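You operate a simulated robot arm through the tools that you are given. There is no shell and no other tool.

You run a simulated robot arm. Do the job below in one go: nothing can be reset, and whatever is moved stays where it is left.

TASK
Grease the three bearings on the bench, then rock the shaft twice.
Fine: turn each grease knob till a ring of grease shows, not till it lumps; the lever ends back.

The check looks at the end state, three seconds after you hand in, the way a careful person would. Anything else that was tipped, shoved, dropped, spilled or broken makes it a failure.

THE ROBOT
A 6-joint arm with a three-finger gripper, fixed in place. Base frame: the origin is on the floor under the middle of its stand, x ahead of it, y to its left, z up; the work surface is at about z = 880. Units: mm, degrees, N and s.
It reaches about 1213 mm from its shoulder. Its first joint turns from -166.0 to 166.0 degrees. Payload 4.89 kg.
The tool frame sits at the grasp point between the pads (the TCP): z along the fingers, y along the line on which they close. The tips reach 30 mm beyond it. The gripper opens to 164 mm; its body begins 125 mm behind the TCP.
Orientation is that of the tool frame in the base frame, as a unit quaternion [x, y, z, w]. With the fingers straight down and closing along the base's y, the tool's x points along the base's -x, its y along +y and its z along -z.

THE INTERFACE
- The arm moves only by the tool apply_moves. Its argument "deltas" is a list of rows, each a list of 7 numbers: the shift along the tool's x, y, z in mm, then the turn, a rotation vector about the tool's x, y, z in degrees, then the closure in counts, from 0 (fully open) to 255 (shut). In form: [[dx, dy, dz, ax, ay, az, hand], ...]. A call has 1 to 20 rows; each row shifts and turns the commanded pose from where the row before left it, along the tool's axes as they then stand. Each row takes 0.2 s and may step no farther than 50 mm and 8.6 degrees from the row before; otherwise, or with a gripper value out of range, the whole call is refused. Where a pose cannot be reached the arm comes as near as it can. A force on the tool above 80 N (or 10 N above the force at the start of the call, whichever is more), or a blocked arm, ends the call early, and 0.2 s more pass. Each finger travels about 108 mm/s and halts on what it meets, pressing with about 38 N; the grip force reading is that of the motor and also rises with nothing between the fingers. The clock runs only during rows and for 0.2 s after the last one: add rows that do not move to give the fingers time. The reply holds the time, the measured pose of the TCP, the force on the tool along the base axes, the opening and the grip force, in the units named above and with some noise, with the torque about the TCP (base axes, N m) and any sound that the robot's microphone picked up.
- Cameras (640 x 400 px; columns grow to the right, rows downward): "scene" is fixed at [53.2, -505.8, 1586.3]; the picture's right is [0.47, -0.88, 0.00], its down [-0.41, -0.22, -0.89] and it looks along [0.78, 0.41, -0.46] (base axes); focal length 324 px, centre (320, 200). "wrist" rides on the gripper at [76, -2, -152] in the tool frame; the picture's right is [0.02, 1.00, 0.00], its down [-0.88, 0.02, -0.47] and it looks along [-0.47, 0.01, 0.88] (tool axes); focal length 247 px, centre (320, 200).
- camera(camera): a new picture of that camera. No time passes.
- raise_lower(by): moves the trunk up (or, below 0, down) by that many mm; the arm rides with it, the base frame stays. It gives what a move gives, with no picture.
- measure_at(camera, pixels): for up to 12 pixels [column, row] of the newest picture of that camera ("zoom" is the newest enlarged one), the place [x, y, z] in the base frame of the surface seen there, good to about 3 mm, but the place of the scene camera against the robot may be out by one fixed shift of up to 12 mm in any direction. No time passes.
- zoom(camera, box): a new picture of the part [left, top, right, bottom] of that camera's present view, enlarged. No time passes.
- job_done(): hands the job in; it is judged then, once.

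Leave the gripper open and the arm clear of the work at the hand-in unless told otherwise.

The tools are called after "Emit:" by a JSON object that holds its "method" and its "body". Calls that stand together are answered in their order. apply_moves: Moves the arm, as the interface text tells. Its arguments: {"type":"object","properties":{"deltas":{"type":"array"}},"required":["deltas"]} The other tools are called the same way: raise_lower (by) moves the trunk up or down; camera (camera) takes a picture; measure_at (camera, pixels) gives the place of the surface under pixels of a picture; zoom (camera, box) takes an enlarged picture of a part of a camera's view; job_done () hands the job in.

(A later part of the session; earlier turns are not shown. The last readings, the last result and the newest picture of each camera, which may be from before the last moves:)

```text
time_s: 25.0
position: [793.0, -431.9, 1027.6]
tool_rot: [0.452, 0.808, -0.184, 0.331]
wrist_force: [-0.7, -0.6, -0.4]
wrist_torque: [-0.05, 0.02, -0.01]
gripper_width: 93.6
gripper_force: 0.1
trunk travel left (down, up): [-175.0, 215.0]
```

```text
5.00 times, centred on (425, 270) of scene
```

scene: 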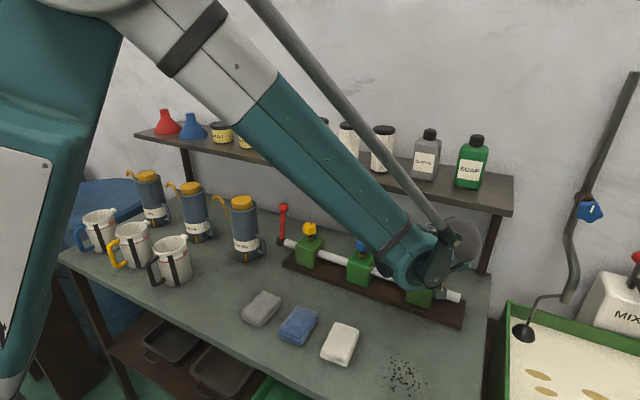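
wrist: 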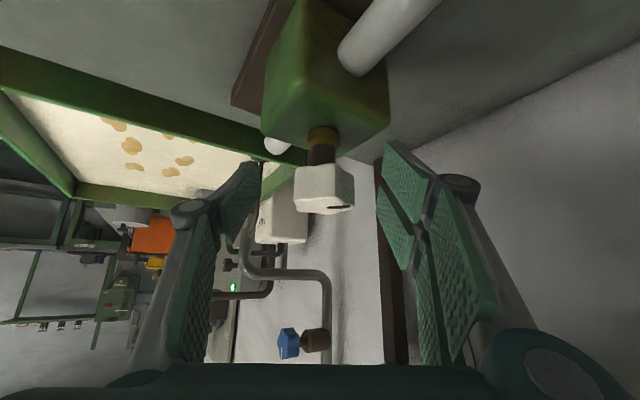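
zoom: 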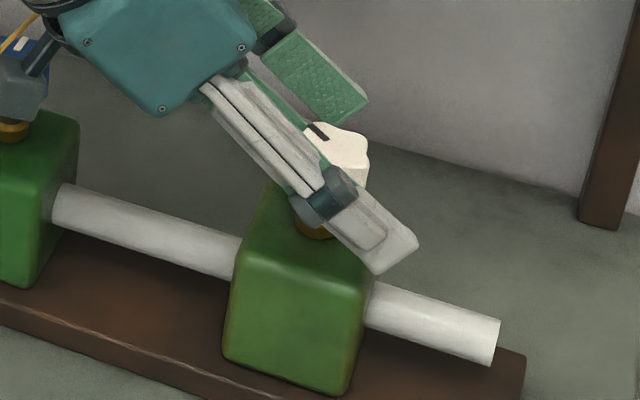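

No ring yet; mark now points about 41–50° counter-clockwise. The knob sits about 2.4 mm to the right of the hand's centre (stem at column 324), so I shift +3 mm in tool y, close, and turn counter-clockwise 34°.

Emit:
{"method": "apply_moves", "body": {"deltas": [[0, 3, 0, 0, 0, 0, 110], [0, 0, 0, 0, 0, 0, 160], [0, 0, 0, 0, 0, 0, 255], [0, 0, 0, 0, 0, 0, 255], [0, 0, 0, 0, 0, 0, 255]]}}

Emit:
{"method": "apply_moves", "body": {"deltas": [[0, 0, 0, -2.98, 0, -3.03, 255], [0, 0, 0, -2.98, 0, -3.03, 255], [0, 0, 0, -2.98, 0, -3.03, 255], [0, 0, 0, -2.98, 0, -3.03, 255], [0, 0, 0, 0, 0, 0, 255]]}}

Emit:
{"method": "zoom", "body": {"camera": "wrist", "box": [220, 0, 460, 230]}}

Emit:
{"method": "zoom", "body": {"camera": "scene", "box": [380, 230, 470, 310]}}

```text
time_s: 26.2
position: [796.6, -429.8, 1026.9]
tool_rot: [0.451, 0.808, -0.184, 0.331]
wrist_force: [5.2, 2.8, -0.4]
wrist_torque: [-0.09, 0.1, -0.03]
gripper_width: 39.6
gripper_force: 45.1
trunk travel left (down, up): [-175.0, 215.0]
```

```text
time_s: 27.4
position: [796.8, -429.4, 1028.6]
tool_rot: [0.327, 0.865, -0.134, 0.355]
wrist_force: [8.1, 10.6, 1.8]
wrist_torque: [0.48, 0.21, -0.01]
gripper_width: 39.4
gripper_force: 45.2
trunk travel left (down, up): [-175.0, 215.0]
```

```text
1.74 times, centred on (340, 115) of wrist
```

zoom: 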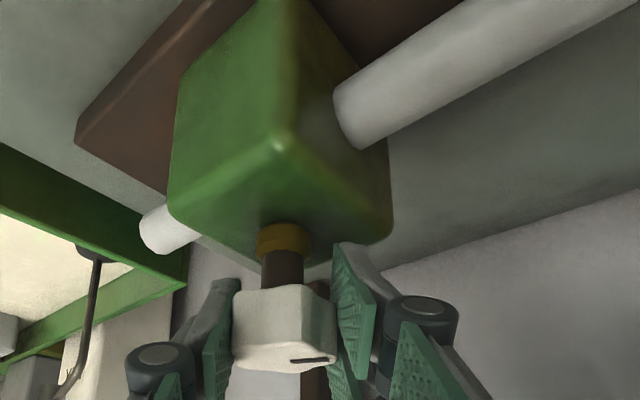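

```text
5.00 times, centred on (425, 270) of scene
```

zoom: 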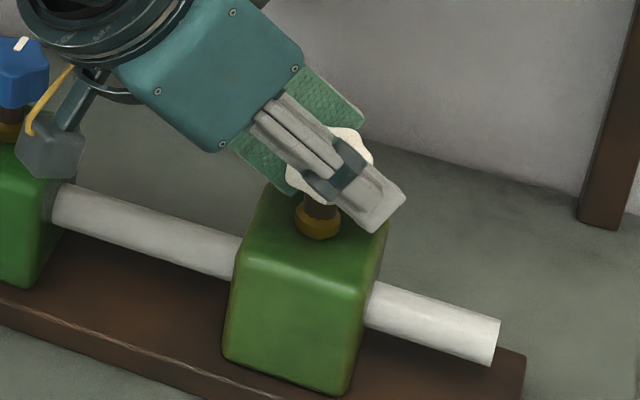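

Well balanced now (about 10 N), knob turning freely with the hand. Still no ring; I go on another 17° and look.

Emit:
{"method": "apply_moves", "body": {"deltas": [[0, 0, 0, -2.98, 0, -3.03, 255], [0, 0, 0, -2.98, 0, -3.03, 255], [0, 0, 0, -2.98, 0, -3.03, 255], [0, 0, 0, -2.98, 0, -3.03, 255], [0, 0, 0, 0, 0, 0, 255]]}}

Emit:
{"method": "zoom", "body": {"camera": "wrist", "box": [220, 0, 460, 230]}}

Emit:
{"method": "zoom", "body": {"camera": "scene", "box": [380, 230, 470, 310]}}

```text
time_s: 28.6
position: [795.6, -427.9, 1027.8]
tool_rot: [0.196, 0.904, -0.081, 0.371]
wrist_force: [-1.3, 15.8, 0.2]
wrist_torque: [0.26, 0.11, -0.04]
gripper_width: 39.7
gripper_force: 45.1
trunk travel left (down, up): [-175.0, 215.0]
```

```text
1.74 times, centred on (340, 115) of wrist
```

zoom: 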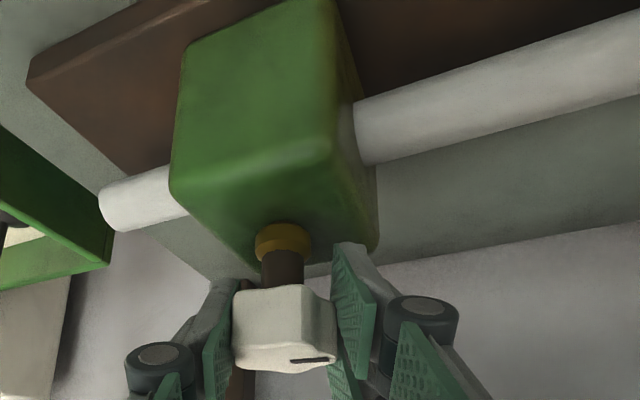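

```text
5.00 times, centred on (425, 270) of scene
```

zoom: 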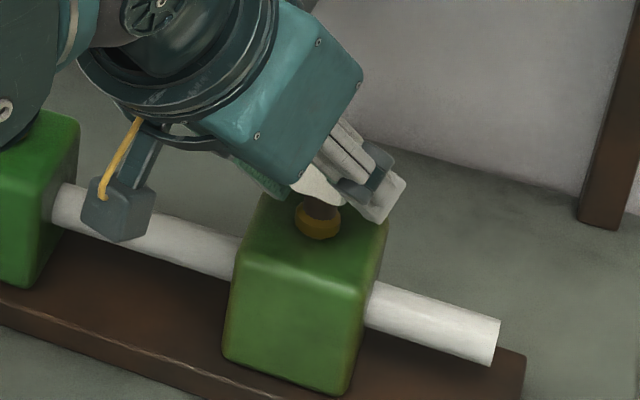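

Knob now about 80–85°; no ring visible yet at collar or shaft exits. Another 17°.

Emit:
{"method": "apply_moves", "body": {"deltas": [[0, 0, 0, -2.98, 0, -3.03, 255], [0, 0, 0, -2.98, 0, -3.03, 255], [0, 0, 0, -2.98, 0, -3.03, 255], [0, 0, 0, -2.98, 0, -3.03, 255], [0, 0, 0, 0, 0, 0, 255]]}}

Emit:
{"method": "zoom", "body": {"camera": "wrist", "box": [220, 0, 460, 230]}}

Emit:
{"method": "zoom", "body": {"camera": "scene", "box": [380, 230, 470, 310]}}

```text
time_s: 29.8
position: [794.9, -428.6, 1027.2]
tool_rot: [0.061, 0.923, -0.026, 0.378]
wrist_force: [-7.5, 19.1, -4.1]
wrist_torque: [-0.08, 0.06, -0.02]
gripper_width: 39.7
gripper_force: 45.1
trunk travel left (down, up): [-175.0, 215.0]
```

```text
1.74 times, centred on (340, 115) of wrist
```

zoom: 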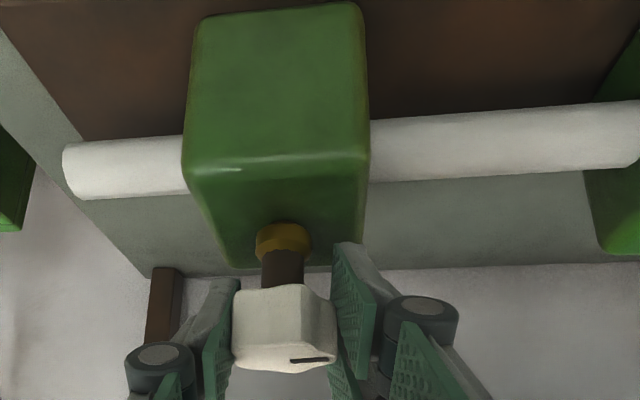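

```text
5.00 times, centred on (425, 270) of scene
```

zoom: 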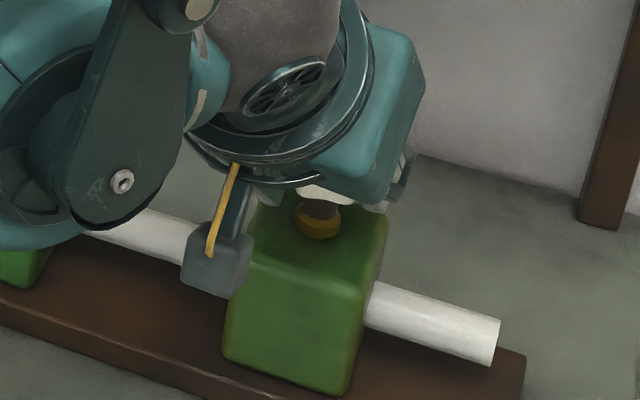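

Knob about 97–100°. Still clean. Another 17° (hand to yaw about +10°).

Emit:
{"method": "apply_moves", "body": {"deltas": [[0, 0, 0, -2.98, 0, -3.03, 255], [0, 0, 0, -2.98, 0, -3.03, 255], [0, 0, 0, -2.98, 0, -3.03, 255], [0, 0, 0, -2.98, 0, -3.03, 255], [0, 0, 0, 0, 0, 0, 255]]}}

Emit:
{"method": "zoom", "body": {"camera": "wrist", "box": [220, 0, 460, 230]}}

Emit:
{"method": "zoom", "body": {"camera": "scene", "box": [380, 230, 470, 310]}}

```text
time_s: 31.0
position: [794.9, -429.3, 1027.7]
tool_rot: [-0.078, 0.922, 0.031, 0.379]
wrist_force: [-18.6, 23.9, -13.7]
wrist_torque: [0.02, 0.08, -0.02]
gripper_width: 39.4
gripper_force: 45.0
trunk travel left (down, up): [-175.0, 215.0]
```

```text
1.74 times, centred on (340, 115) of wrist
```

zoom: 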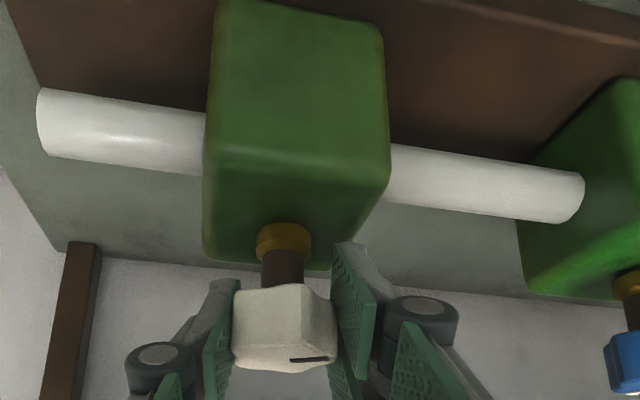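

```text
5.00 times, centred on (425, 270) of scene
```

zoom: 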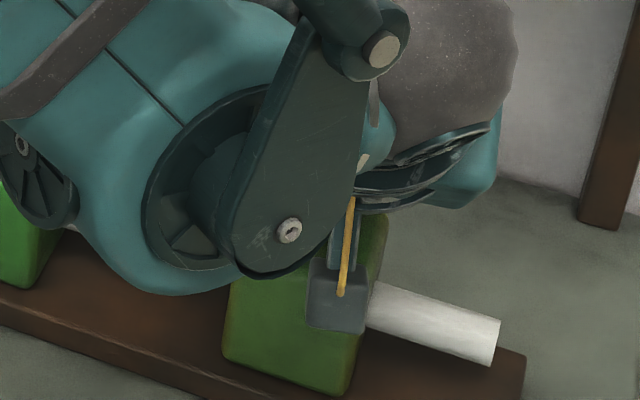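

Knob about 115°, still clean. Another 17° (hand to about +27°).

Emit:
{"method": "apply_moves", "body": {"deltas": [[0, 0, 0, -2.98, 0, -3.03, 255], [0, 0, 0, -2.98, 0, -3.03, 255], [0, 0, 0, -2.98, 0, -3.03, 255], [0, 0, 0, -2.98, 0, -3.03, 255], [0, 0, 0, 0, 0, 0, 255]]}}

Emit:
{"method": "zoom", "body": {"camera": "wrist", "box": [220, 0, 460, 230]}}

```text
time_s: 32.2
position: [795.2, -429.3, 1028.0]
tool_rot: [-0.214, 0.9, 0.087, 0.37]
wrist_force: [-37.2, 28.9, -21.3]
wrist_torque: [-0.12, 0.27, -0.06]
gripper_width: 39.7
gripper_force: 45.5
trunk travel left (down, up): [-175.0, 215.0]
```

```text
1.74 times, centred on (340, 115) of wrist
```

zoom: 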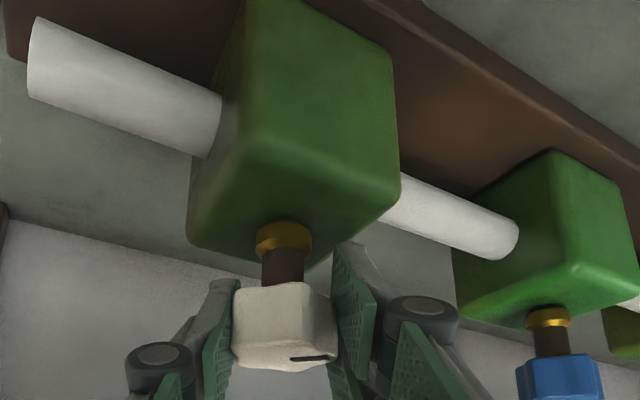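

Knob about 132°, no ring yet; side force has grown to about 47 N, so it's time to regrip. I open, swing back exactly 72° (one lobe pitch) and look at the knob and block.

Emit:
{"method": "apply_moves", "body": {"deltas": [[0, 0, 0, 0, 0, 0, 130], [0, 0, 0, 0, 0, 0, 110], [0, 0, 0, 0, 0, 0, 110]]}}

Emit:
{"method": "apply_moves", "body": {"deltas": [[0, 0, 0, 5.61, 0, 5.7, 110], [0, 0, 0, 5.61, 0, 5.7, 110], [0, 0, 0, 5.61, 0, 5.7, 110], [0, 0, 0, 5.61, 0, 5.7, 110], [0, 0, 0, 5.61, 0, 5.7, 110], [0, 0, 0, 5.61, 0, 5.7, 110], [0, 0, 0, 5.61, 0, 5.7, 110], [0, 0, 0, 5.61, 0, 5.7, 110], [0, 0, 0, 5.61, 0, 5.7, 110], [0, 0, 0, 0, 0, 0, 110]]}}

Emit:
{"method": "camera", "body": {"camera": "wrist"}}

Emit:
{"method": "zoom", "body": {"camera": "scene", "box": [380, 230, 470, 310]}}

```text
time_s: 33.0
position: [796.7, -429.6, 1027.4]
tool_rot: [-0.213, 0.9, 0.087, 0.369]
wrist_force: [-0.6, 0.5, 0.5]
wrist_torque: [-0.02, -0.02, 0.0]
gripper_width: 93.2
gripper_force: 0.1
trunk travel left (down, up): [-175.0, 215.0]
```

```text
time_s: 35.2
position: [796.6, -429.1, 1027.2]
tool_rot: [0.357, 0.854, -0.146, 0.35]
wrist_force: [-0.5, 0.3, -0.2]
wrist_torque: [-0.03, -0.02, 0.01]
gripper_width: 93.2
gripper_force: 0.0
trunk travel left (down, up): [-175.0, 215.0]
```

```text
taken
```

wrist: 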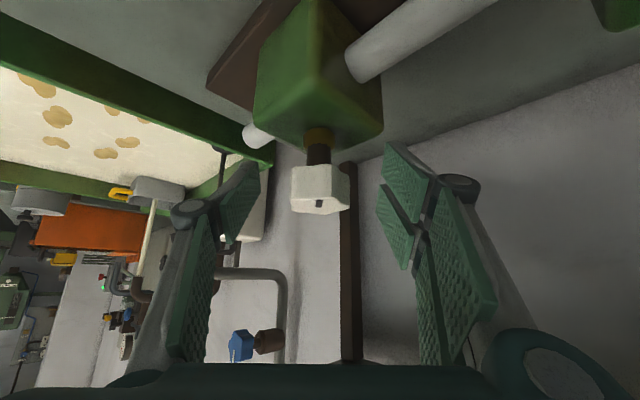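

```text
5.00 times, centred on (425, 270) of scene
```

zoom: 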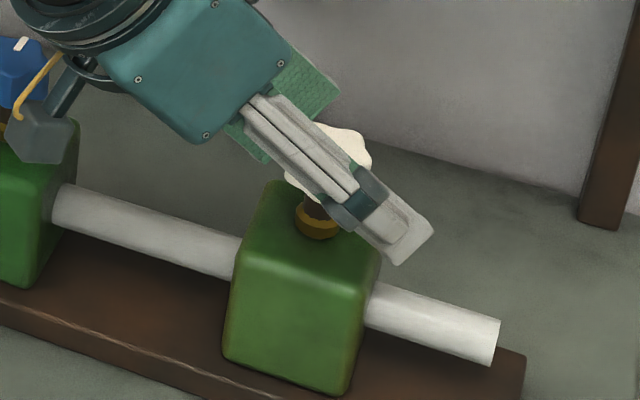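

Mark now points toward the hand (about 135°), as expected. Centred at column ~320. I grip again (with +2 mm offset) and turn on 17°.

Emit:
{"method": "apply_moves", "body": {"deltas": [[0, 2, 0, 0, 0, 0, 110], [0, 0, 0, 0, 0, 0, 160], [0, 0, 0, 0, 0, 0, 255], [0, 0, 0, 0, 0, 0, 255], [0, 0, 0, 0, 0, 0, 255], [0, 0, 0, -2.98, 0, -3.03, 255], [0, 0, 0, -2.98, 0, -3.03, 255], [0, 0, 0, -2.98, 0, -3.03, 255], [0, 0, 0, -2.98, 0, -3.03, 255], [0, 0, 0, 0, 0, 0, 255]]}}

Emit:
{"method": "zoom", "body": {"camera": "wrist", "box": [220, 0, 460, 230]}}

Emit:
{"method": "zoom", "body": {"camera": "scene", "box": [380, 230, 470, 310]}}

```text
time_s: 37.4
position: [795.8, -428.7, 1028.1]
tool_rot: [0.226, 0.897, -0.093, 0.368]
wrist_force: [-25.8, -10.6, -8.0]
wrist_torque: [0.16, 0.52, -0.01]
gripper_width: 39.4
gripper_force: 45.5
trunk travel left (down, up): [-175.0, 215.0]
```

```text
1.74 times, centred on (340, 115) of wrist
```

zoom: 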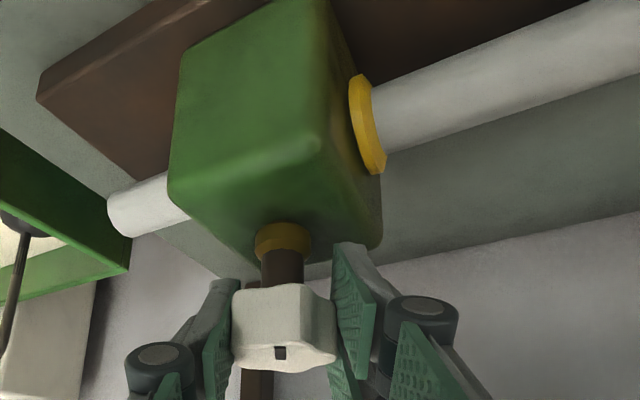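

```text
5.00 times, centred on (425, 270) of scene
```

zoom: 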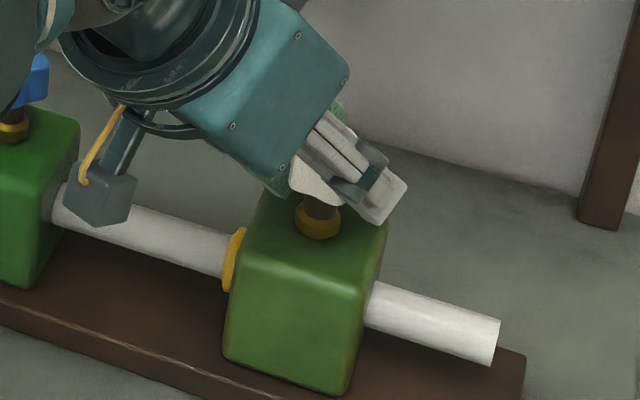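

A clean yellow ring of grease has appeared around the shaft at the left face of the white bearing (wrist zoom (367,125), scene zoom (233,262)). I stop here: open the fingers, then check.

Emit:
{"method": "apply_moves", "body": {"deltas": [[0, 0, 0, 0, 0, 0, 130], [0, 0, 0, 0, 0, 0, 110], [0, 0, 0, 0, 0, 0, 110]]}}

Emit:
{"method": "apply_moves", "body": {"deltas": [[0, 0, -30, 0, 0, 0, 110], [0, 0, -30, 0, 0, 0, 110], [0, 0, -30, 0, 0, 0, 110], [0, 0, -30, 0, 0, 0, 110], [0, 0, 0, 0, 0, 0, 110]]}}

Emit:
{"method": "camera", "body": {"camera": "wrist"}}

Emit:
{"method": "zoom", "body": {"camera": "scene", "box": [340, 225, 470, 320]}}

```text
time_s: 38.2
position: [797.3, -428.8, 1026.4]
tool_rot: [0.227, 0.897, -0.093, 0.367]
wrist_force: [0.3, -0.8, 0.9]
wrist_torque: [-0.06, -0.01, -0.01]
gripper_width: 93.5
gripper_force: 0.0
trunk travel left (down, up): [-175.0, 215.0]
```

```text
time_s: 39.4
position: [723.1, -386.6, 1112.9]
tool_rot: [0.227, 0.897, -0.094, 0.368]
wrist_force: [-0.7, 0.8, 0.2]
wrist_torque: [-0.04, -0.03, 0.0]
gripper_width: 93.2
gripper_force: 0.0
trunk travel left (down, up): [-175.0, 215.0]
```

```text
taken
```

wrist: 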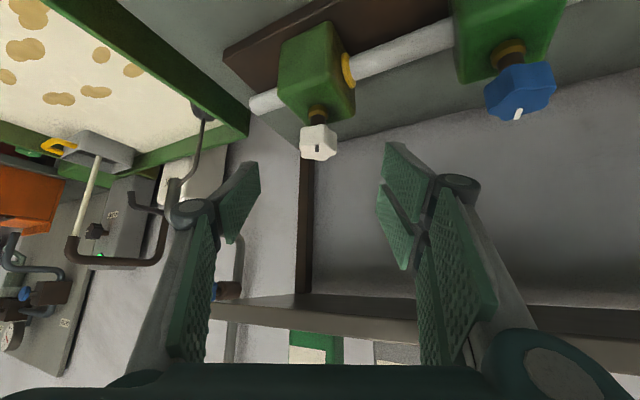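

```text
4.21 times, centred on (405, 272) of scene
```

zoom: 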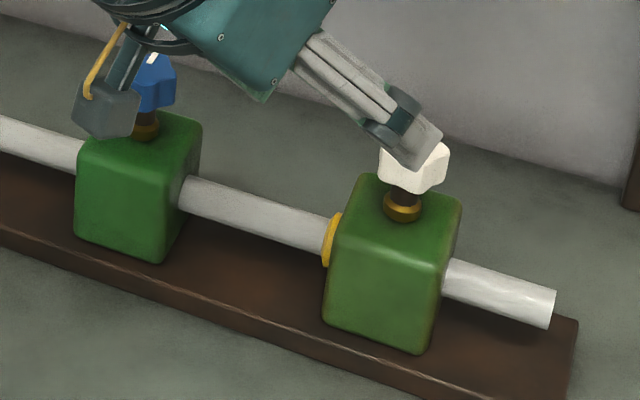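

White bearing done: one tidy ring on its left face. Next the blue knob. I turn to yaw -38° (aligned grip for counter-clockwise strokes) and go to a stand-off in front of blue, about (741, -211, 1099).

Emit:
{"method": "apply_moves", "body": {"deltas": [[0, 0, 0, 3.37, 0, 3.42, 110], [0, 0, 0, 3.37, 0, 3.42, 110], [19.2, 37.2, -14, 0, 0, 0, 110], [19.2, 37.2, -14, 0, 0, 0, 110], [19.2, 37.2, -14, 0, 0, 0, 110], [19.2, 37.2, -14, 0, 0, 0, 110], [0, 0, 0, 0, 0, 0, 110], [0, 0, 0, 0, 0, 0, 110]]}}

Emit:
{"method": "camera", "body": {"camera": "wrist"}}

Emit:
{"method": "zoom", "body": {"camera": "wrist", "box": [280, 110, 360, 170]}}

Emit:
{"method": "camera", "body": {"camera": "scene"}}

```text
time_s: 41.2
position: [741.3, -212.0, 1099.7]
tool_rot: [0.301, 0.875, -0.124, 0.359]
wrist_force: [-0.3, 1.3, -0.4]
wrist_torque: [-0.04, 0.03, -0.05]
gripper_width: 93.4
gripper_force: 0.1
trunk travel left (down, up): [-175.0, 215.0]
```

```text
taken
```

wrist: 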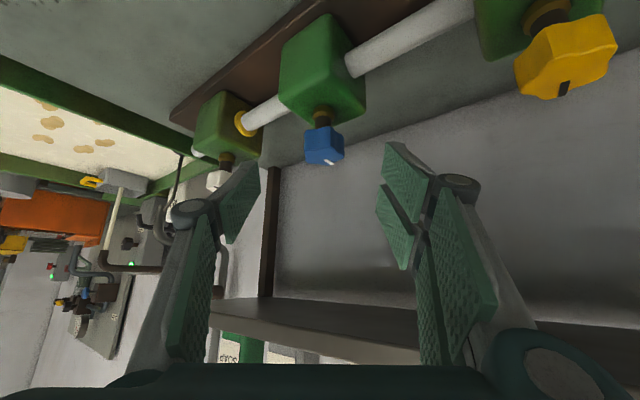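

```text
6.67 times, centred on (320, 140) of wrist
```

zoom: 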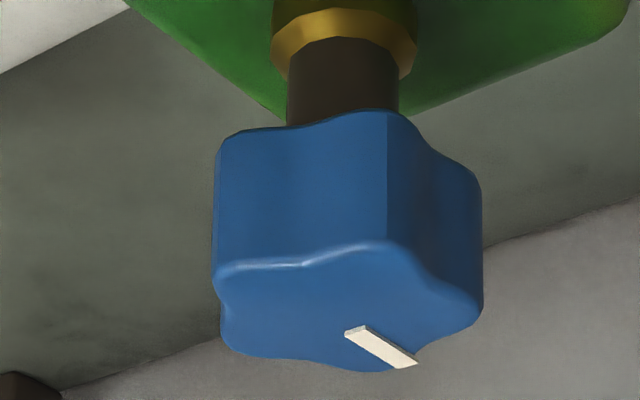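

```text
taken
```

scene: 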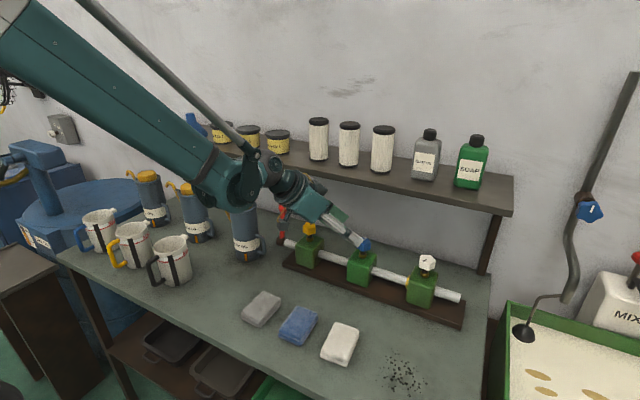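

The blue knob's stem is at wrist column 323.5, so its axis is about 4.5 mm to tool +y. I shift that and advance 100 mm along the finger axis, staying open.

Emit:
{"method": "apply_moves", "body": {"deltas": [[0, 4.5, 0, 0, 0, 0, 110], [0, 0, 25, 0, 0, 0, 110], [0, 0, 25, 0, 0, 0, 110], [0, 0, 25, 0, 0, 0, 110], [0, 0, 15, 0, 0, 0, 110], [0, 0, 10, 0, 0, 0, 110], [0, 0, 0, 0, 0, 0, 110]]}}

Emit:
{"method": "camera", "body": {"camera": "wrist"}}

Emit:
{"method": "zoom", "body": {"camera": "scene", "box": [320, 215, 410, 295]}}

```text
time_s: 42.8
position: [799.7, -253.1, 1027.1]
tool_rot: [0.302, 0.875, -0.124, 0.359]
wrist_force: [0.2, -0.3, -0.4]
wrist_torque: [-0.03, 0.01, 0.03]
gripper_width: 93.5
gripper_force: 0.2
trunk travel left (down, up): [-175.0, 215.0]
```

```text
taken
```

wrist: 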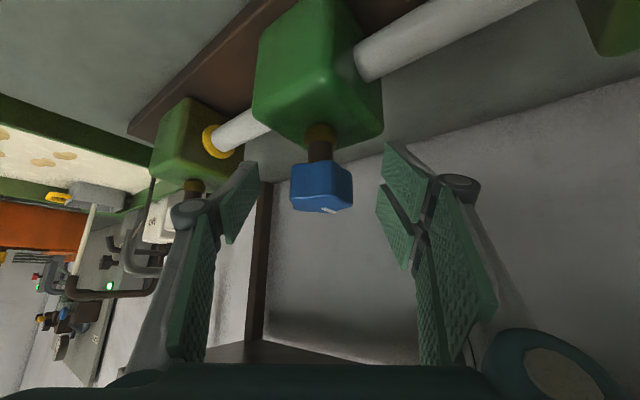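

```text
5.00 times, centred on (365, 255) of scene
```

zoom: 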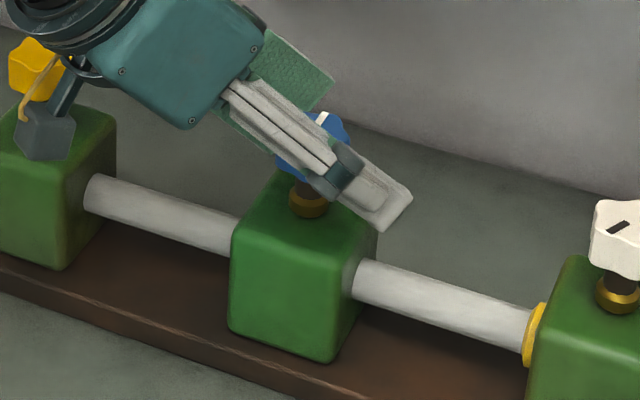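

Centred (stem column ~321). I close on the blue knob and turn it counter-clockwise 17°, then compare the mark and look for grease.

Emit:
{"method": "apply_moves", "body": {"deltas": [[0, 1, 0, 0, 0, 0, 160], [0, 0, 0, 0, 0, 0, 255], [0, 0, 0, 0, 0, 0, 255], [0, 0, 0, 0, 0, 0, 255]]}}

Emit:
{"method": "zoom", "body": {"camera": "wrist", "box": [260, 140, 380, 240]}}

Emit:
{"method": "apply_moves", "body": {"deltas": [[0, 0, 0, -2.98, 0, -3.03, 255], [0, 0, 0, -2.98, 0, -3.03, 255], [0, 0, 0, -2.98, 0, -3.03, 255], [0, 0, 0, -2.98, 0, -3.03, 255], [0, 0, 0, 0, 0, 0, 255]]}}

Emit:
{"method": "zoom", "body": {"camera": "wrist", "box": [260, 140, 380, 240]}}

Emit:
{"method": "zoom", "body": {"camera": "wrist", "box": [220, 0, 460, 230]}}

```text
time_s: 43.8
position: [799.4, -252.6, 1026.9]
tool_rot: [0.301, 0.875, -0.124, 0.359]
wrist_force: [0.8, 3.6, 0.1]
wrist_torque: [0.12, -0.02, -0.06]
gripper_width: 39.2
gripper_force: 45.3
trunk travel left (down, up): [-175.0, 215.0]
```

```text
4.00 times, centred on (320, 190) of wrist
```

zoom: 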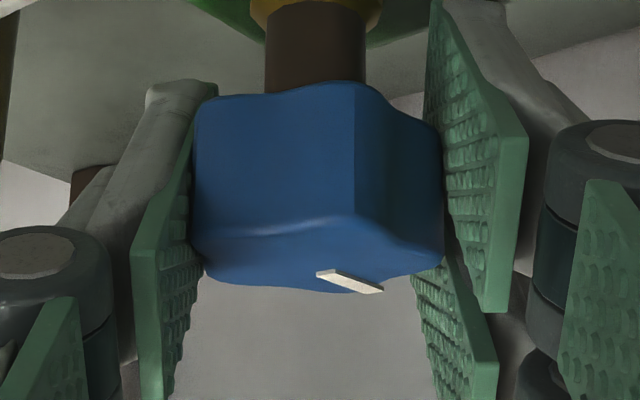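

```text
time_s: 45.0
position: [799.2, -250.4, 1026.8]
tool_rot: [0.168, 0.91, -0.07, 0.373]
wrist_force: [9.2, 19.6, -4.0]
wrist_torque: [0.44, 0.25, -0.09]
gripper_width: 39.2
gripper_force: 44.8
trunk travel left (down, up): [-175.0, 215.0]
```

```text
4.00 times, centred on (320, 190) of wrist
```

zoom: 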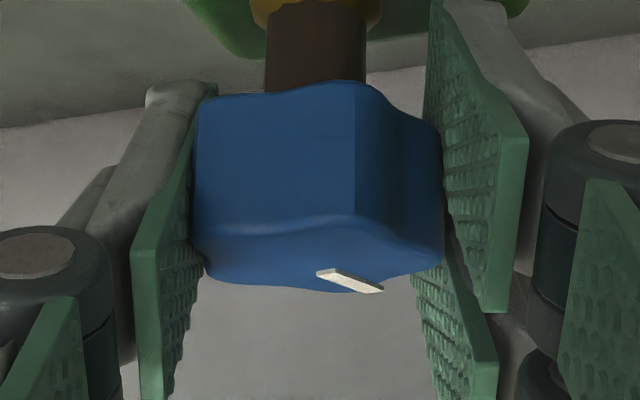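

```text
1.74 times, centred on (340, 115) of wrist
```

zoom: 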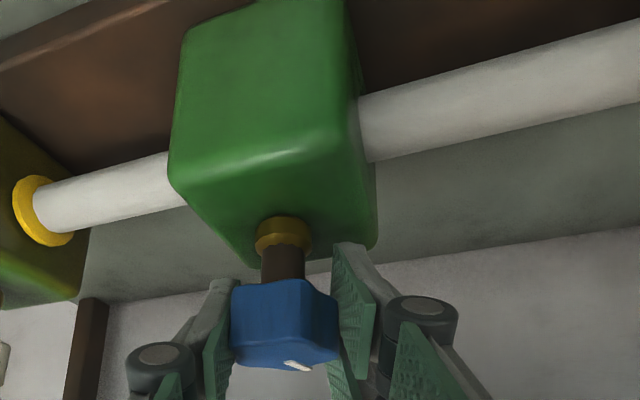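

Blue follows exactly (mark unchanged relative to the hand), now about +17°, no grease yet. Another 17°.

Emit:
{"method": "apply_moves", "body": {"deltas": [[0, 0, 0, -2.98, 0, -3.03, 255], [0, 0, 0, -2.98, 0, -3.03, 255], [0, 0, 0, -2.98, 0, -3.03, 255], [0, 0, 0, -2.98, 0, -3.03, 255], [0, 0, 0, 0, 0, 0, 255]]}}

Emit:
{"method": "zoom", "body": {"camera": "wrist", "box": [220, 0, 460, 230]}}

```text
time_s: 46.2
position: [799.8, -248.7, 1026.9]
tool_rot: [0.03, 0.925, -0.014, 0.379]
wrist_force: [7.2, 51.6, -6.5]
wrist_torque: [0.45, -0.22, -0.23]
gripper_width: 39.3
gripper_force: 45.2
trunk travel left (down, up): [-175.0, 215.0]
```

```text
1.74 times, centred on (340, 115) of wrist
```

zoom: 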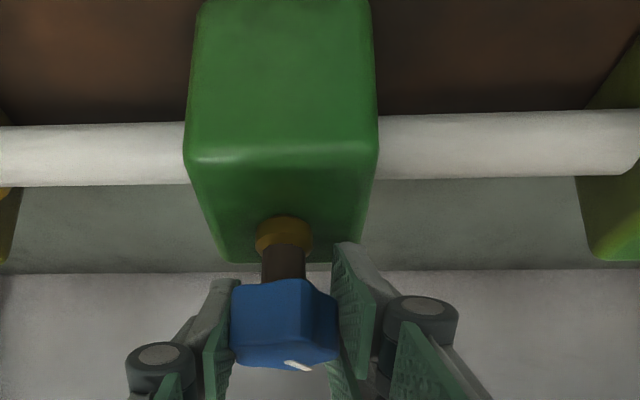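

Still clean at about +34°. Side force 52 N in +y: my hand was a few mm too far forward of the axis. I relieve with +4 mm in tool y and go on 17°.

Emit:
{"method": "apply_moves", "body": {"deltas": [[0, 2, 0, 0, 0, 0, 255], [0, 2, 0, 0, 0, 0, 255], [0, 1, 0, -2.98, 0, -3.03, 255], [0, 1, 0, -2.98, 0, -3.03, 255], [0, 0, 0, -2.98, 0, -3.03, 255], [0, 0, 0, -2.98, 0, -3.03, 255], [0, 0, 0, 0, 0, 0, 255]]}}

Emit:
{"method": "zoom", "body": {"camera": "wrist", "box": [220, 0, 460, 230]}}

```text
time_s: 47.8
position: [799.8, -247.0, 1027.5]
tool_rot: [-0.105, 0.919, 0.042, 0.378]
wrist_force: [-6.3, -16.7, -3.4]
wrist_torque: [-0.29, 0.39, 0.03]
gripper_width: 39.4
gripper_force: 44.8
trunk travel left (down, up): [-175.0, 215.0]
```

```text
1.74 times, centred on (340, 115) of wrist
```

zoom: 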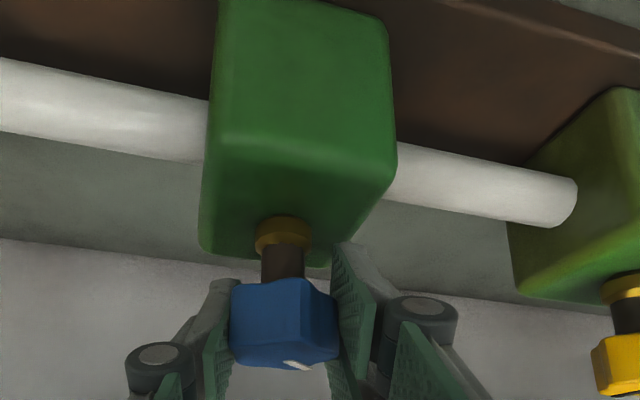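

Clean at about +51°, forces low. Another 17°.

Emit:
{"method": "apply_moves", "body": {"deltas": [[0, 0, 0, -2.98, 0, -3.03, 255], [0, 0, 0, -2.98, 0, -3.03, 255], [0, 0, 0, -2.98, 0, -3.03, 255], [0, 0, 0, -2.98, 0, -3.03, 255], [0, 0, 0, 0, 0, 0, 255]]}}

Emit:
{"method": "zoom", "body": {"camera": "wrist", "box": [220, 0, 460, 230]}}

```text
time_s: 49.0
position: [799.0, -246.3, 1027.6]
tool_rot: [-0.24, 0.893, 0.098, 0.367]
wrist_force: [-13.1, -11.8, -0.9]
wrist_torque: [0.39, -0.49, -0.04]
gripper_width: 39.3
gripper_force: 44.7
trunk travel left (down, up): [-175.0, 215.0]
```

```text
1.74 times, centred on (340, 115) of wrist
```

zoom: 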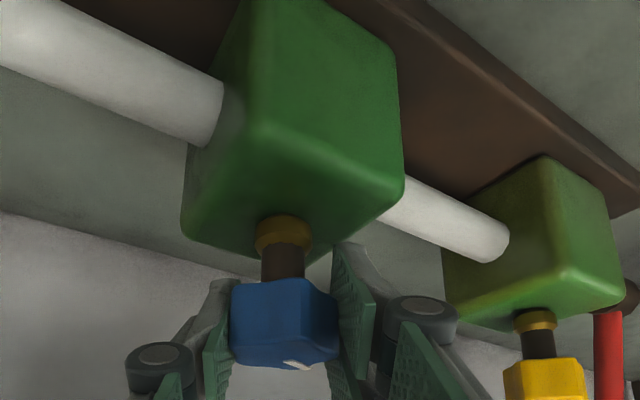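

Clean at about +68° (hand yaw 30°). I regrip: open, swing back 72°, and check centring.

Emit:
{"method": "apply_moves", "body": {"deltas": [[0, 0, 0, 0, 0, 0, 130], [0, 0, 0, 0, 0, 0, 110], [0, 0, 0, 0, 0, 0, 110]]}}

Emit:
{"method": "apply_moves", "body": {"deltas": [[0, 0, -2, 5.61, 0, 5.7, 110], [0, 0, -2, 5.61, 0, 5.7, 110], [0, 0, 0, 5.61, 0, 5.7, 110], [0, 0, 0, 5.61, 0, 5.7, 110], [0, 0, 0, 5.61, 0, 5.7, 110], [0, 0, 0, 5.61, 0, 5.7, 110], [0, 0, 0, 5.61, 0, 5.7, 110], [0, 0, 0, 5.61, 0, 5.7, 110], [0, 0, 0, 5.61, 0, 5.7, 110], [0, 0, 0, 0, 0, 0, 110]]}}

Emit:
{"method": "zoom", "body": {"camera": "wrist", "box": [220, 90, 420, 290]}}

Emit:
{"method": "zoom", "body": {"camera": "scene", "box": [320, 215, 410, 295]}}

```text
time_s: 49.8
position: [800.7, -245.7, 1027.7]
tool_rot: [-0.24, 0.893, 0.098, 0.367]
wrist_force: [0.3, -0.4, 0.1]
wrist_torque: [-0.02, 0.0, -0.01]
gripper_width: 93.2
gripper_force: 0.1
trunk travel left (down, up): [-175.0, 215.0]
```

```text
time_s: 52.0
position: [797.8, -246.7, 1031.3]
tool_rot: [0.331, 0.864, -0.136, 0.355]
wrist_force: [-0.6, -0.1, 0.2]
wrist_torque: [0.04, -0.03, -0.03]
gripper_width: 93.2
gripper_force: 0.0
trunk travel left (down, up): [-175.0, 215.0]
```

```text
2.00 times, centred on (320, 190) of wrist
```

zoom: 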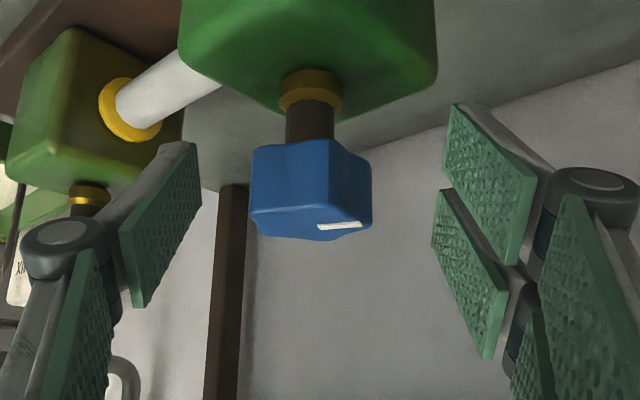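

```text
5.00 times, centred on (365, 255) of scene
```

zoom: 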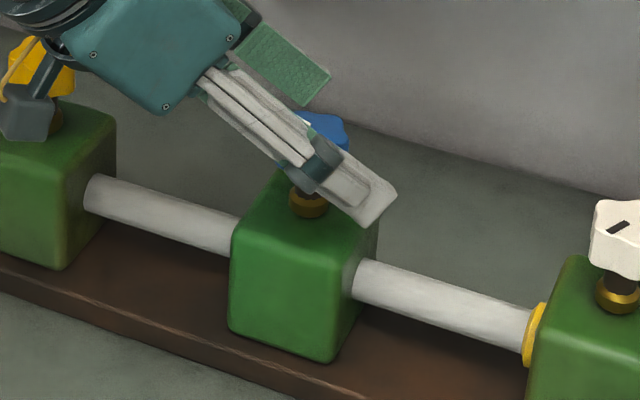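

Mark at about +68°, the axis is now about 3.5 mm to tool -y. I recentre, grip, and turn another 17° counter-clockwise (to about 85°).

Emit:
{"method": "apply_moves", "body": {"deltas": [[1.2, -3.4, 3.5, 0, 0, 0, 110], [0, 0, 0, 0, 0, 0, 160], [0, 0, 0, 0, 0, 0, 255], [0, 0, 0, 0, 0, 0, 255], [0, 0, 0, 0, 0, 0, 255], [0, 0, 0, -2.98, 0, -3.03, 255], [0, 0, 0, -2.98, 0, -3.03, 255], [0, 0, 0, -2.98, 0, -3.03, 255], [0, 0, 0, -2.98, 0, -3.03, 255], [0, 0, 0, 0, 0, 0, 255]]}}

Emit:
{"method": "zoom", "body": {"camera": "wrist", "box": [220, 0, 460, 230]}}

Emit:
{"method": "zoom", "body": {"camera": "scene", "box": [320, 215, 410, 295]}}

```text
time_s: 54.2
position: [796.2, -249.9, 1027.5]
tool_rot: [0.198, 0.903, -0.082, 0.371]
wrist_force: [19.8, 22.9, 8.3]
wrist_torque: [0.29, 0.22, -0.03]
gripper_width: 39.5
gripper_force: 45.4
trunk travel left (down, up): [-175.0, 215.0]
```

```text
1.74 times, centred on (340, 115) of wrist
```

zoom: 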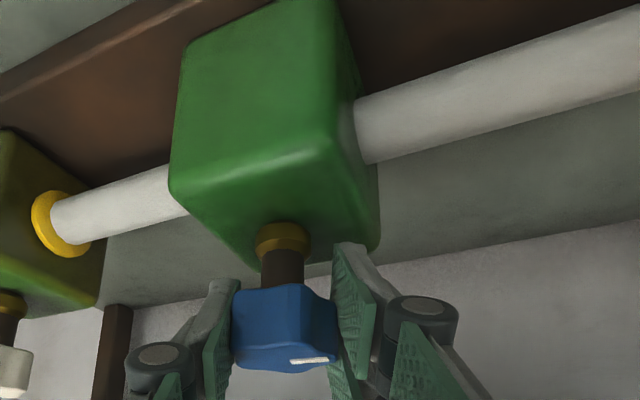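

```text
5.00 times, centred on (365, 255) of scene
```

zoom: 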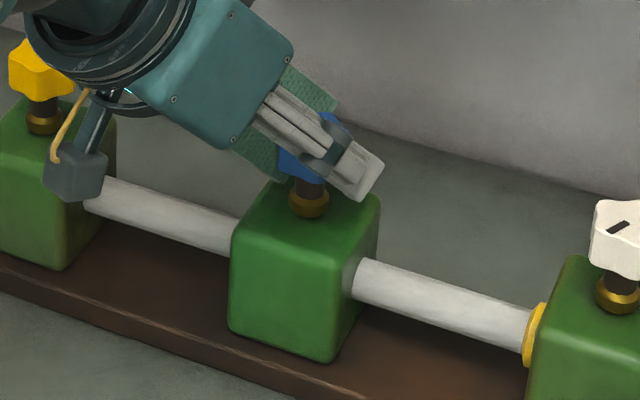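

About 85° now, still clean. Next step 17° (to about 102°), easing +1.5 mm in tool y.

Emit:
{"method": "apply_moves", "body": {"deltas": [[0, 1.5, 0, -2.98, 0, -3.03, 255], [0, 0, 0, -2.98, 0, -3.03, 255], [0, 0, 0, -2.98, 0, -3.03, 255], [0, 0, 0, -2.98, 0, -3.03, 255], [0, 0, 0, 0, 0, 0, 255]]}}

Emit:
{"method": "zoom", "body": {"camera": "wrist", "box": [220, 0, 460, 230]}}

Emit:
{"method": "zoom", "body": {"camera": "scene", "box": [320, 215, 410, 295]}}

```text
time_s: 55.4
position: [796.5, -249.4, 1027.4]
tool_rot: [0.064, 0.923, -0.027, 0.379]
wrist_force: [6.2, 10.1, 10.1]
wrist_torque: [-0.17, -0.44, -0.01]
gripper_width: 39.5
gripper_force: 45.0
trunk travel left (down, up): [-175.0, 215.0]
```

```text
1.74 times, centred on (340, 115) of wrist
```

zoom: 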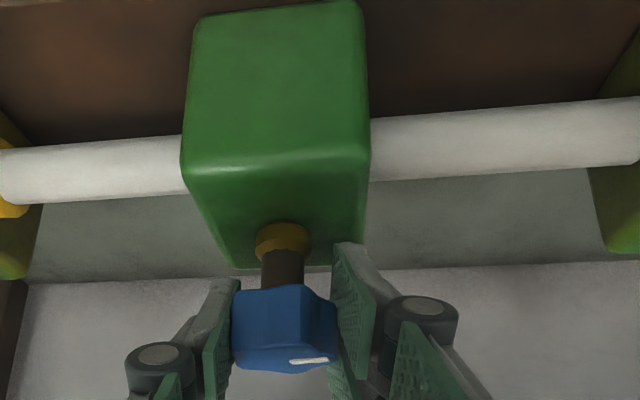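

```text
5.00 times, centred on (365, 255) of scene
```

zoom: 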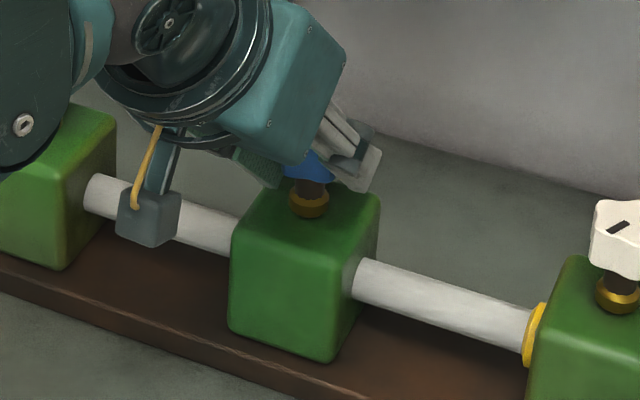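

About 102°, clean. Another 17° (to about 119°).

Emit:
{"method": "apply_moves", "body": {"deltas": [[0, 0, 0, -2.98, 0, -3.03, 255], [0, 0, 0, -2.98, 0, -3.03, 255], [0, 0, 0, -2.98, 0, -3.03, 255], [0, 0, 0, -2.98, 0, -3.03, 255], [0, 0, 0, 0, 0, 0, 255]]}}

Emit:
{"method": "zoom", "body": {"camera": "wrist", "box": [220, 0, 460, 230]}}

Emit:
{"method": "zoom", "body": {"camera": "scene", "box": [320, 215, 410, 295]}}

```text
time_s: 56.6
position: [795.3, -248.9, 1026.8]
tool_rot: [-0.074, 0.923, 0.029, 0.377]
wrist_force: [-7.0, 15.2, -4.2]
wrist_torque: [-0.03, 0.12, -0.05]
gripper_width: 39.4
gripper_force: 45.1
trunk travel left (down, up): [-175.0, 215.0]
```

```text
1.74 times, centred on (340, 115) of wrist
```

zoom: 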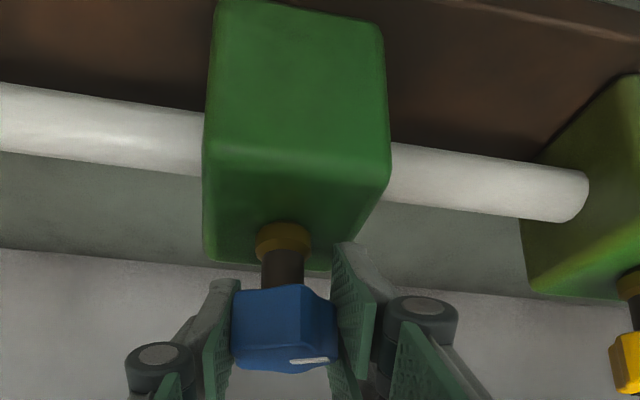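

```text
5.00 times, centred on (365, 255) of scene
```

zoom: 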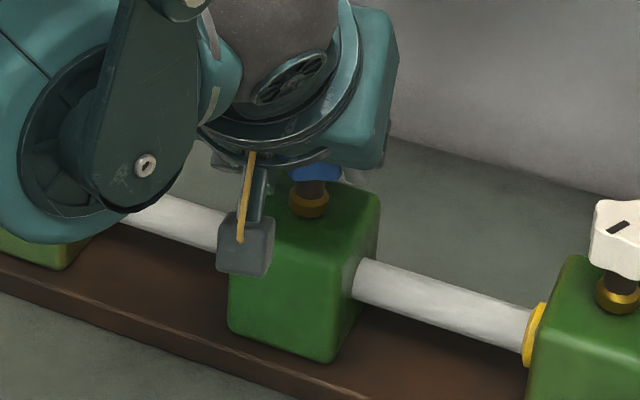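

About 119°. From this yaw the block hides its own left face, where the ring would show, so I should not turn blindly. I open, swing back 36° so the left face is in view, and look.

Emit:
{"method": "apply_moves", "body": {"deltas": [[0, 0, 0, 0, 0, 0, 130], [0, 0, 0, 0, 0, 0, 110], [0, 0, 0, 0, 0, 0, 110], [0, 0, 0, 5.05, 0, 5.13, 110], [0, 0, 0, 5.05, 0, 5.13, 110], [0, 0, 0, 5.05, 0, 5.13, 110], [0, 0, 0, 5.05, 0, 5.13, 110], [0, 0, 0, 5.05, 0, 5.13, 110], [0, 0, 0, 0, 0, 0, 110]]}}

Emit:
{"method": "zoom", "body": {"camera": "wrist", "box": [220, 0, 460, 230]}}

Emit:
{"method": "zoom", "body": {"camera": "scene", "box": [320, 215, 410, 295]}}

```text
time_s: 58.6
position: [796.7, -249.4, 1026.6]
tool_rot: [0.216, 0.9, -0.089, 0.369]
wrist_force: [-0.5, -0.6, 1.0]
wrist_torque: [0.0, 0.01, 0.0]
gripper_width: 93.4
gripper_force: 0.0
trunk travel left (down, up): [-175.0, 215.0]
```

```text
1.74 times, centred on (340, 115) of wrist
```

zoom: 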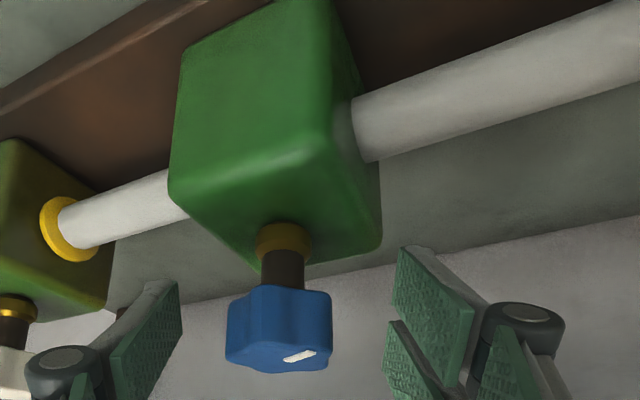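

```text
5.00 times, centred on (365, 255) of scene
```

zoom: 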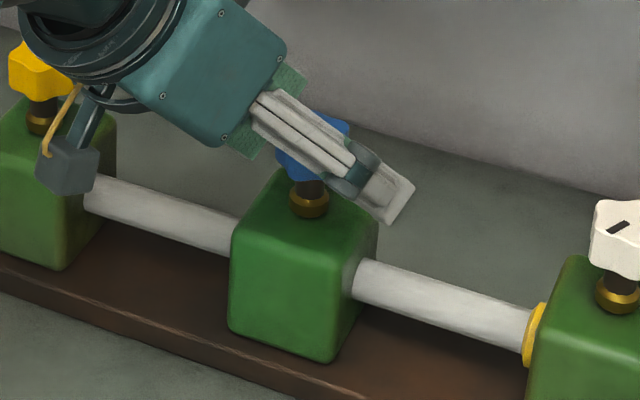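

Blue is clean at about 117–119°, left face clearly visible. I recentre -2 mm, grip, and go on in smaller 8.5° steps.

Emit:
{"method": "apply_moves", "body": {"deltas": [[0, -2, 0, 0, 0, 0, 110], [0, 0, 0, 0, 0, 0, 160], [0, 0, 0, 0, 0, 0, 255], [0, 0, 0, 0, 0, 0, 255], [0, 0, 0, 0, 0, 0, 255], [0, 0, 0, -2.98, 0, -3.03, 255], [0, 0, 0, -2.98, 0, -3.03, 255], [0, 0, 0, 0, 0, 0, 255]]}}

Emit:
{"method": "zoom", "body": {"camera": "wrist", "box": [220, 0, 460, 230]}}

Emit:
{"method": "zoom", "body": {"camera": "scene", "box": [320, 215, 410, 295]}}

```text
time_s: 60.4
position: [796.3, -251.8, 1027.5]
tool_rot: [0.148, 0.913, -0.061, 0.375]
wrist_force: [-5.6, -12.9, -4.2]
wrist_torque: [-0.03, 0.46, 0.05]
gripper_width: 39.6
gripper_force: 44.9
trunk travel left (down, up): [-175.0, 215.0]
```

```text
1.74 times, centred on (340, 115) of wrist
```

zoom: 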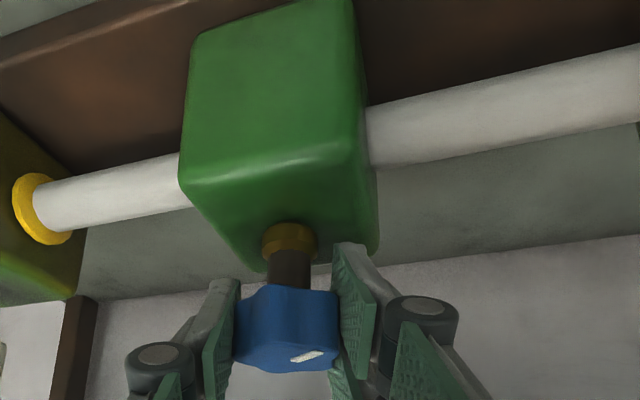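

```text
5.00 times, centred on (365, 255) of scene
```

zoom: 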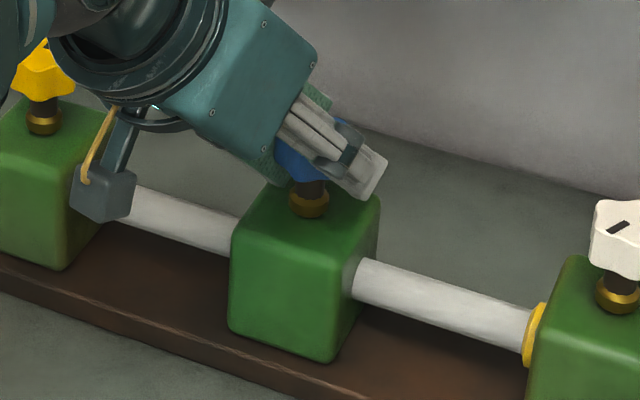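

About 127°, clean. Another 8.5°.

Emit:
{"method": "apply_moves", "body": {"deltas": [[0, 0, 0, -2.98, 0, -3.03, 255], [0, 0, 0, -2.98, 0, -3.03, 255], [0, 0, 0, 0, 0, 0, 255]]}}

Emit:
{"method": "zoom", "body": {"camera": "wrist", "box": [220, 0, 460, 230]}}

Emit:
{"method": "zoom", "body": {"camera": "scene", "box": [320, 215, 410, 295]}}

```text
time_s: 61.2
position: [796.0, -251.8, 1026.8]
tool_rot: [0.079, 0.922, -0.033, 0.378]
wrist_force: [-6.7, -17.1, -8.5]
wrist_torque: [-0.4, -0.39, 0.06]
gripper_width: 39.5
gripper_force: 44.5
trunk travel left (down, up): [-175.0, 215.0]
```

```text
1.74 times, centred on (340, 115) of wrist
```

zoom: 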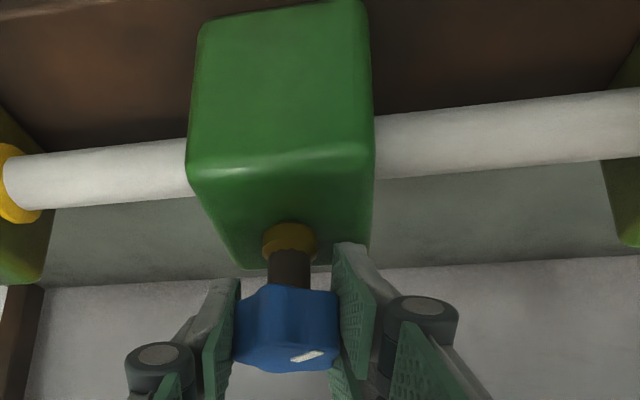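

```text
5.00 times, centred on (365, 255) of scene
```

zoom: 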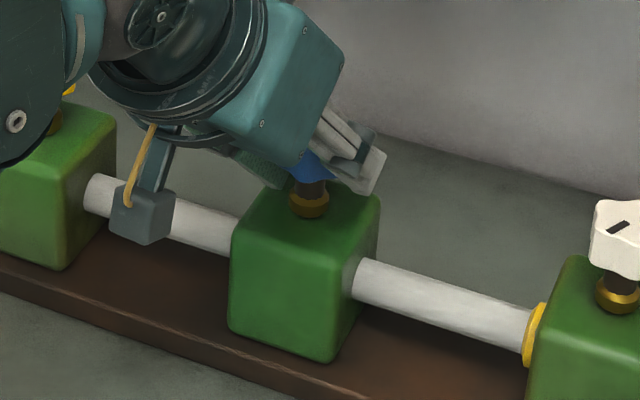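

About 135°, clean. Another 8.5°.

Emit:
{"method": "apply_moves", "body": {"deltas": [[0, 0, 0, -2.98, 0, -3.03, 255], [0, 0, 0, -2.98, 0, -3.03, 255], [0, 0, 0, 0, 0, 0, 255]]}}

Emit:
{"method": "zoom", "body": {"camera": "wrist", "box": [220, 0, 460, 230]}}

Emit:
{"method": "zoom", "body": {"camera": "scene", "box": [320, 215, 410, 295]}}

```text
time_s: 62.0
position: [796.1, -250.8, 1026.4]
tool_rot: [0.011, 0.925, -0.005, 0.38]
wrist_force: [-3.3, -9.8, -6.2]
wrist_torque: [0.05, 0.16, 0.0]
gripper_width: 39.5
gripper_force: 44.9
trunk travel left (down, up): [-175.0, 215.0]
```

```text
1.74 times, centred on (340, 115) of wrist
```

zoom: 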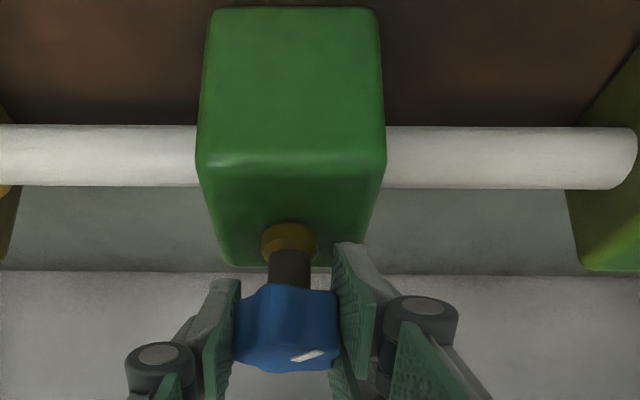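

```text
5.00 times, centred on (365, 255) of scene
```

zoom: 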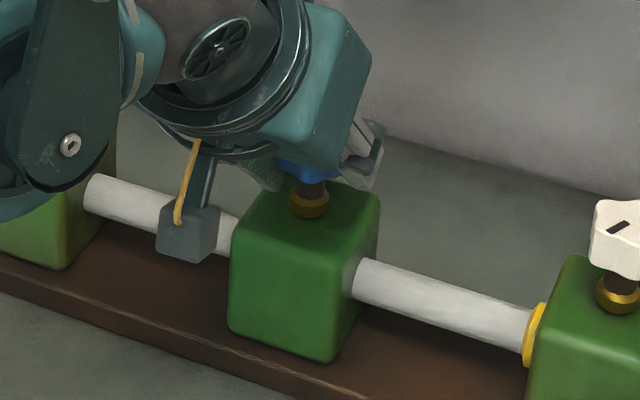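

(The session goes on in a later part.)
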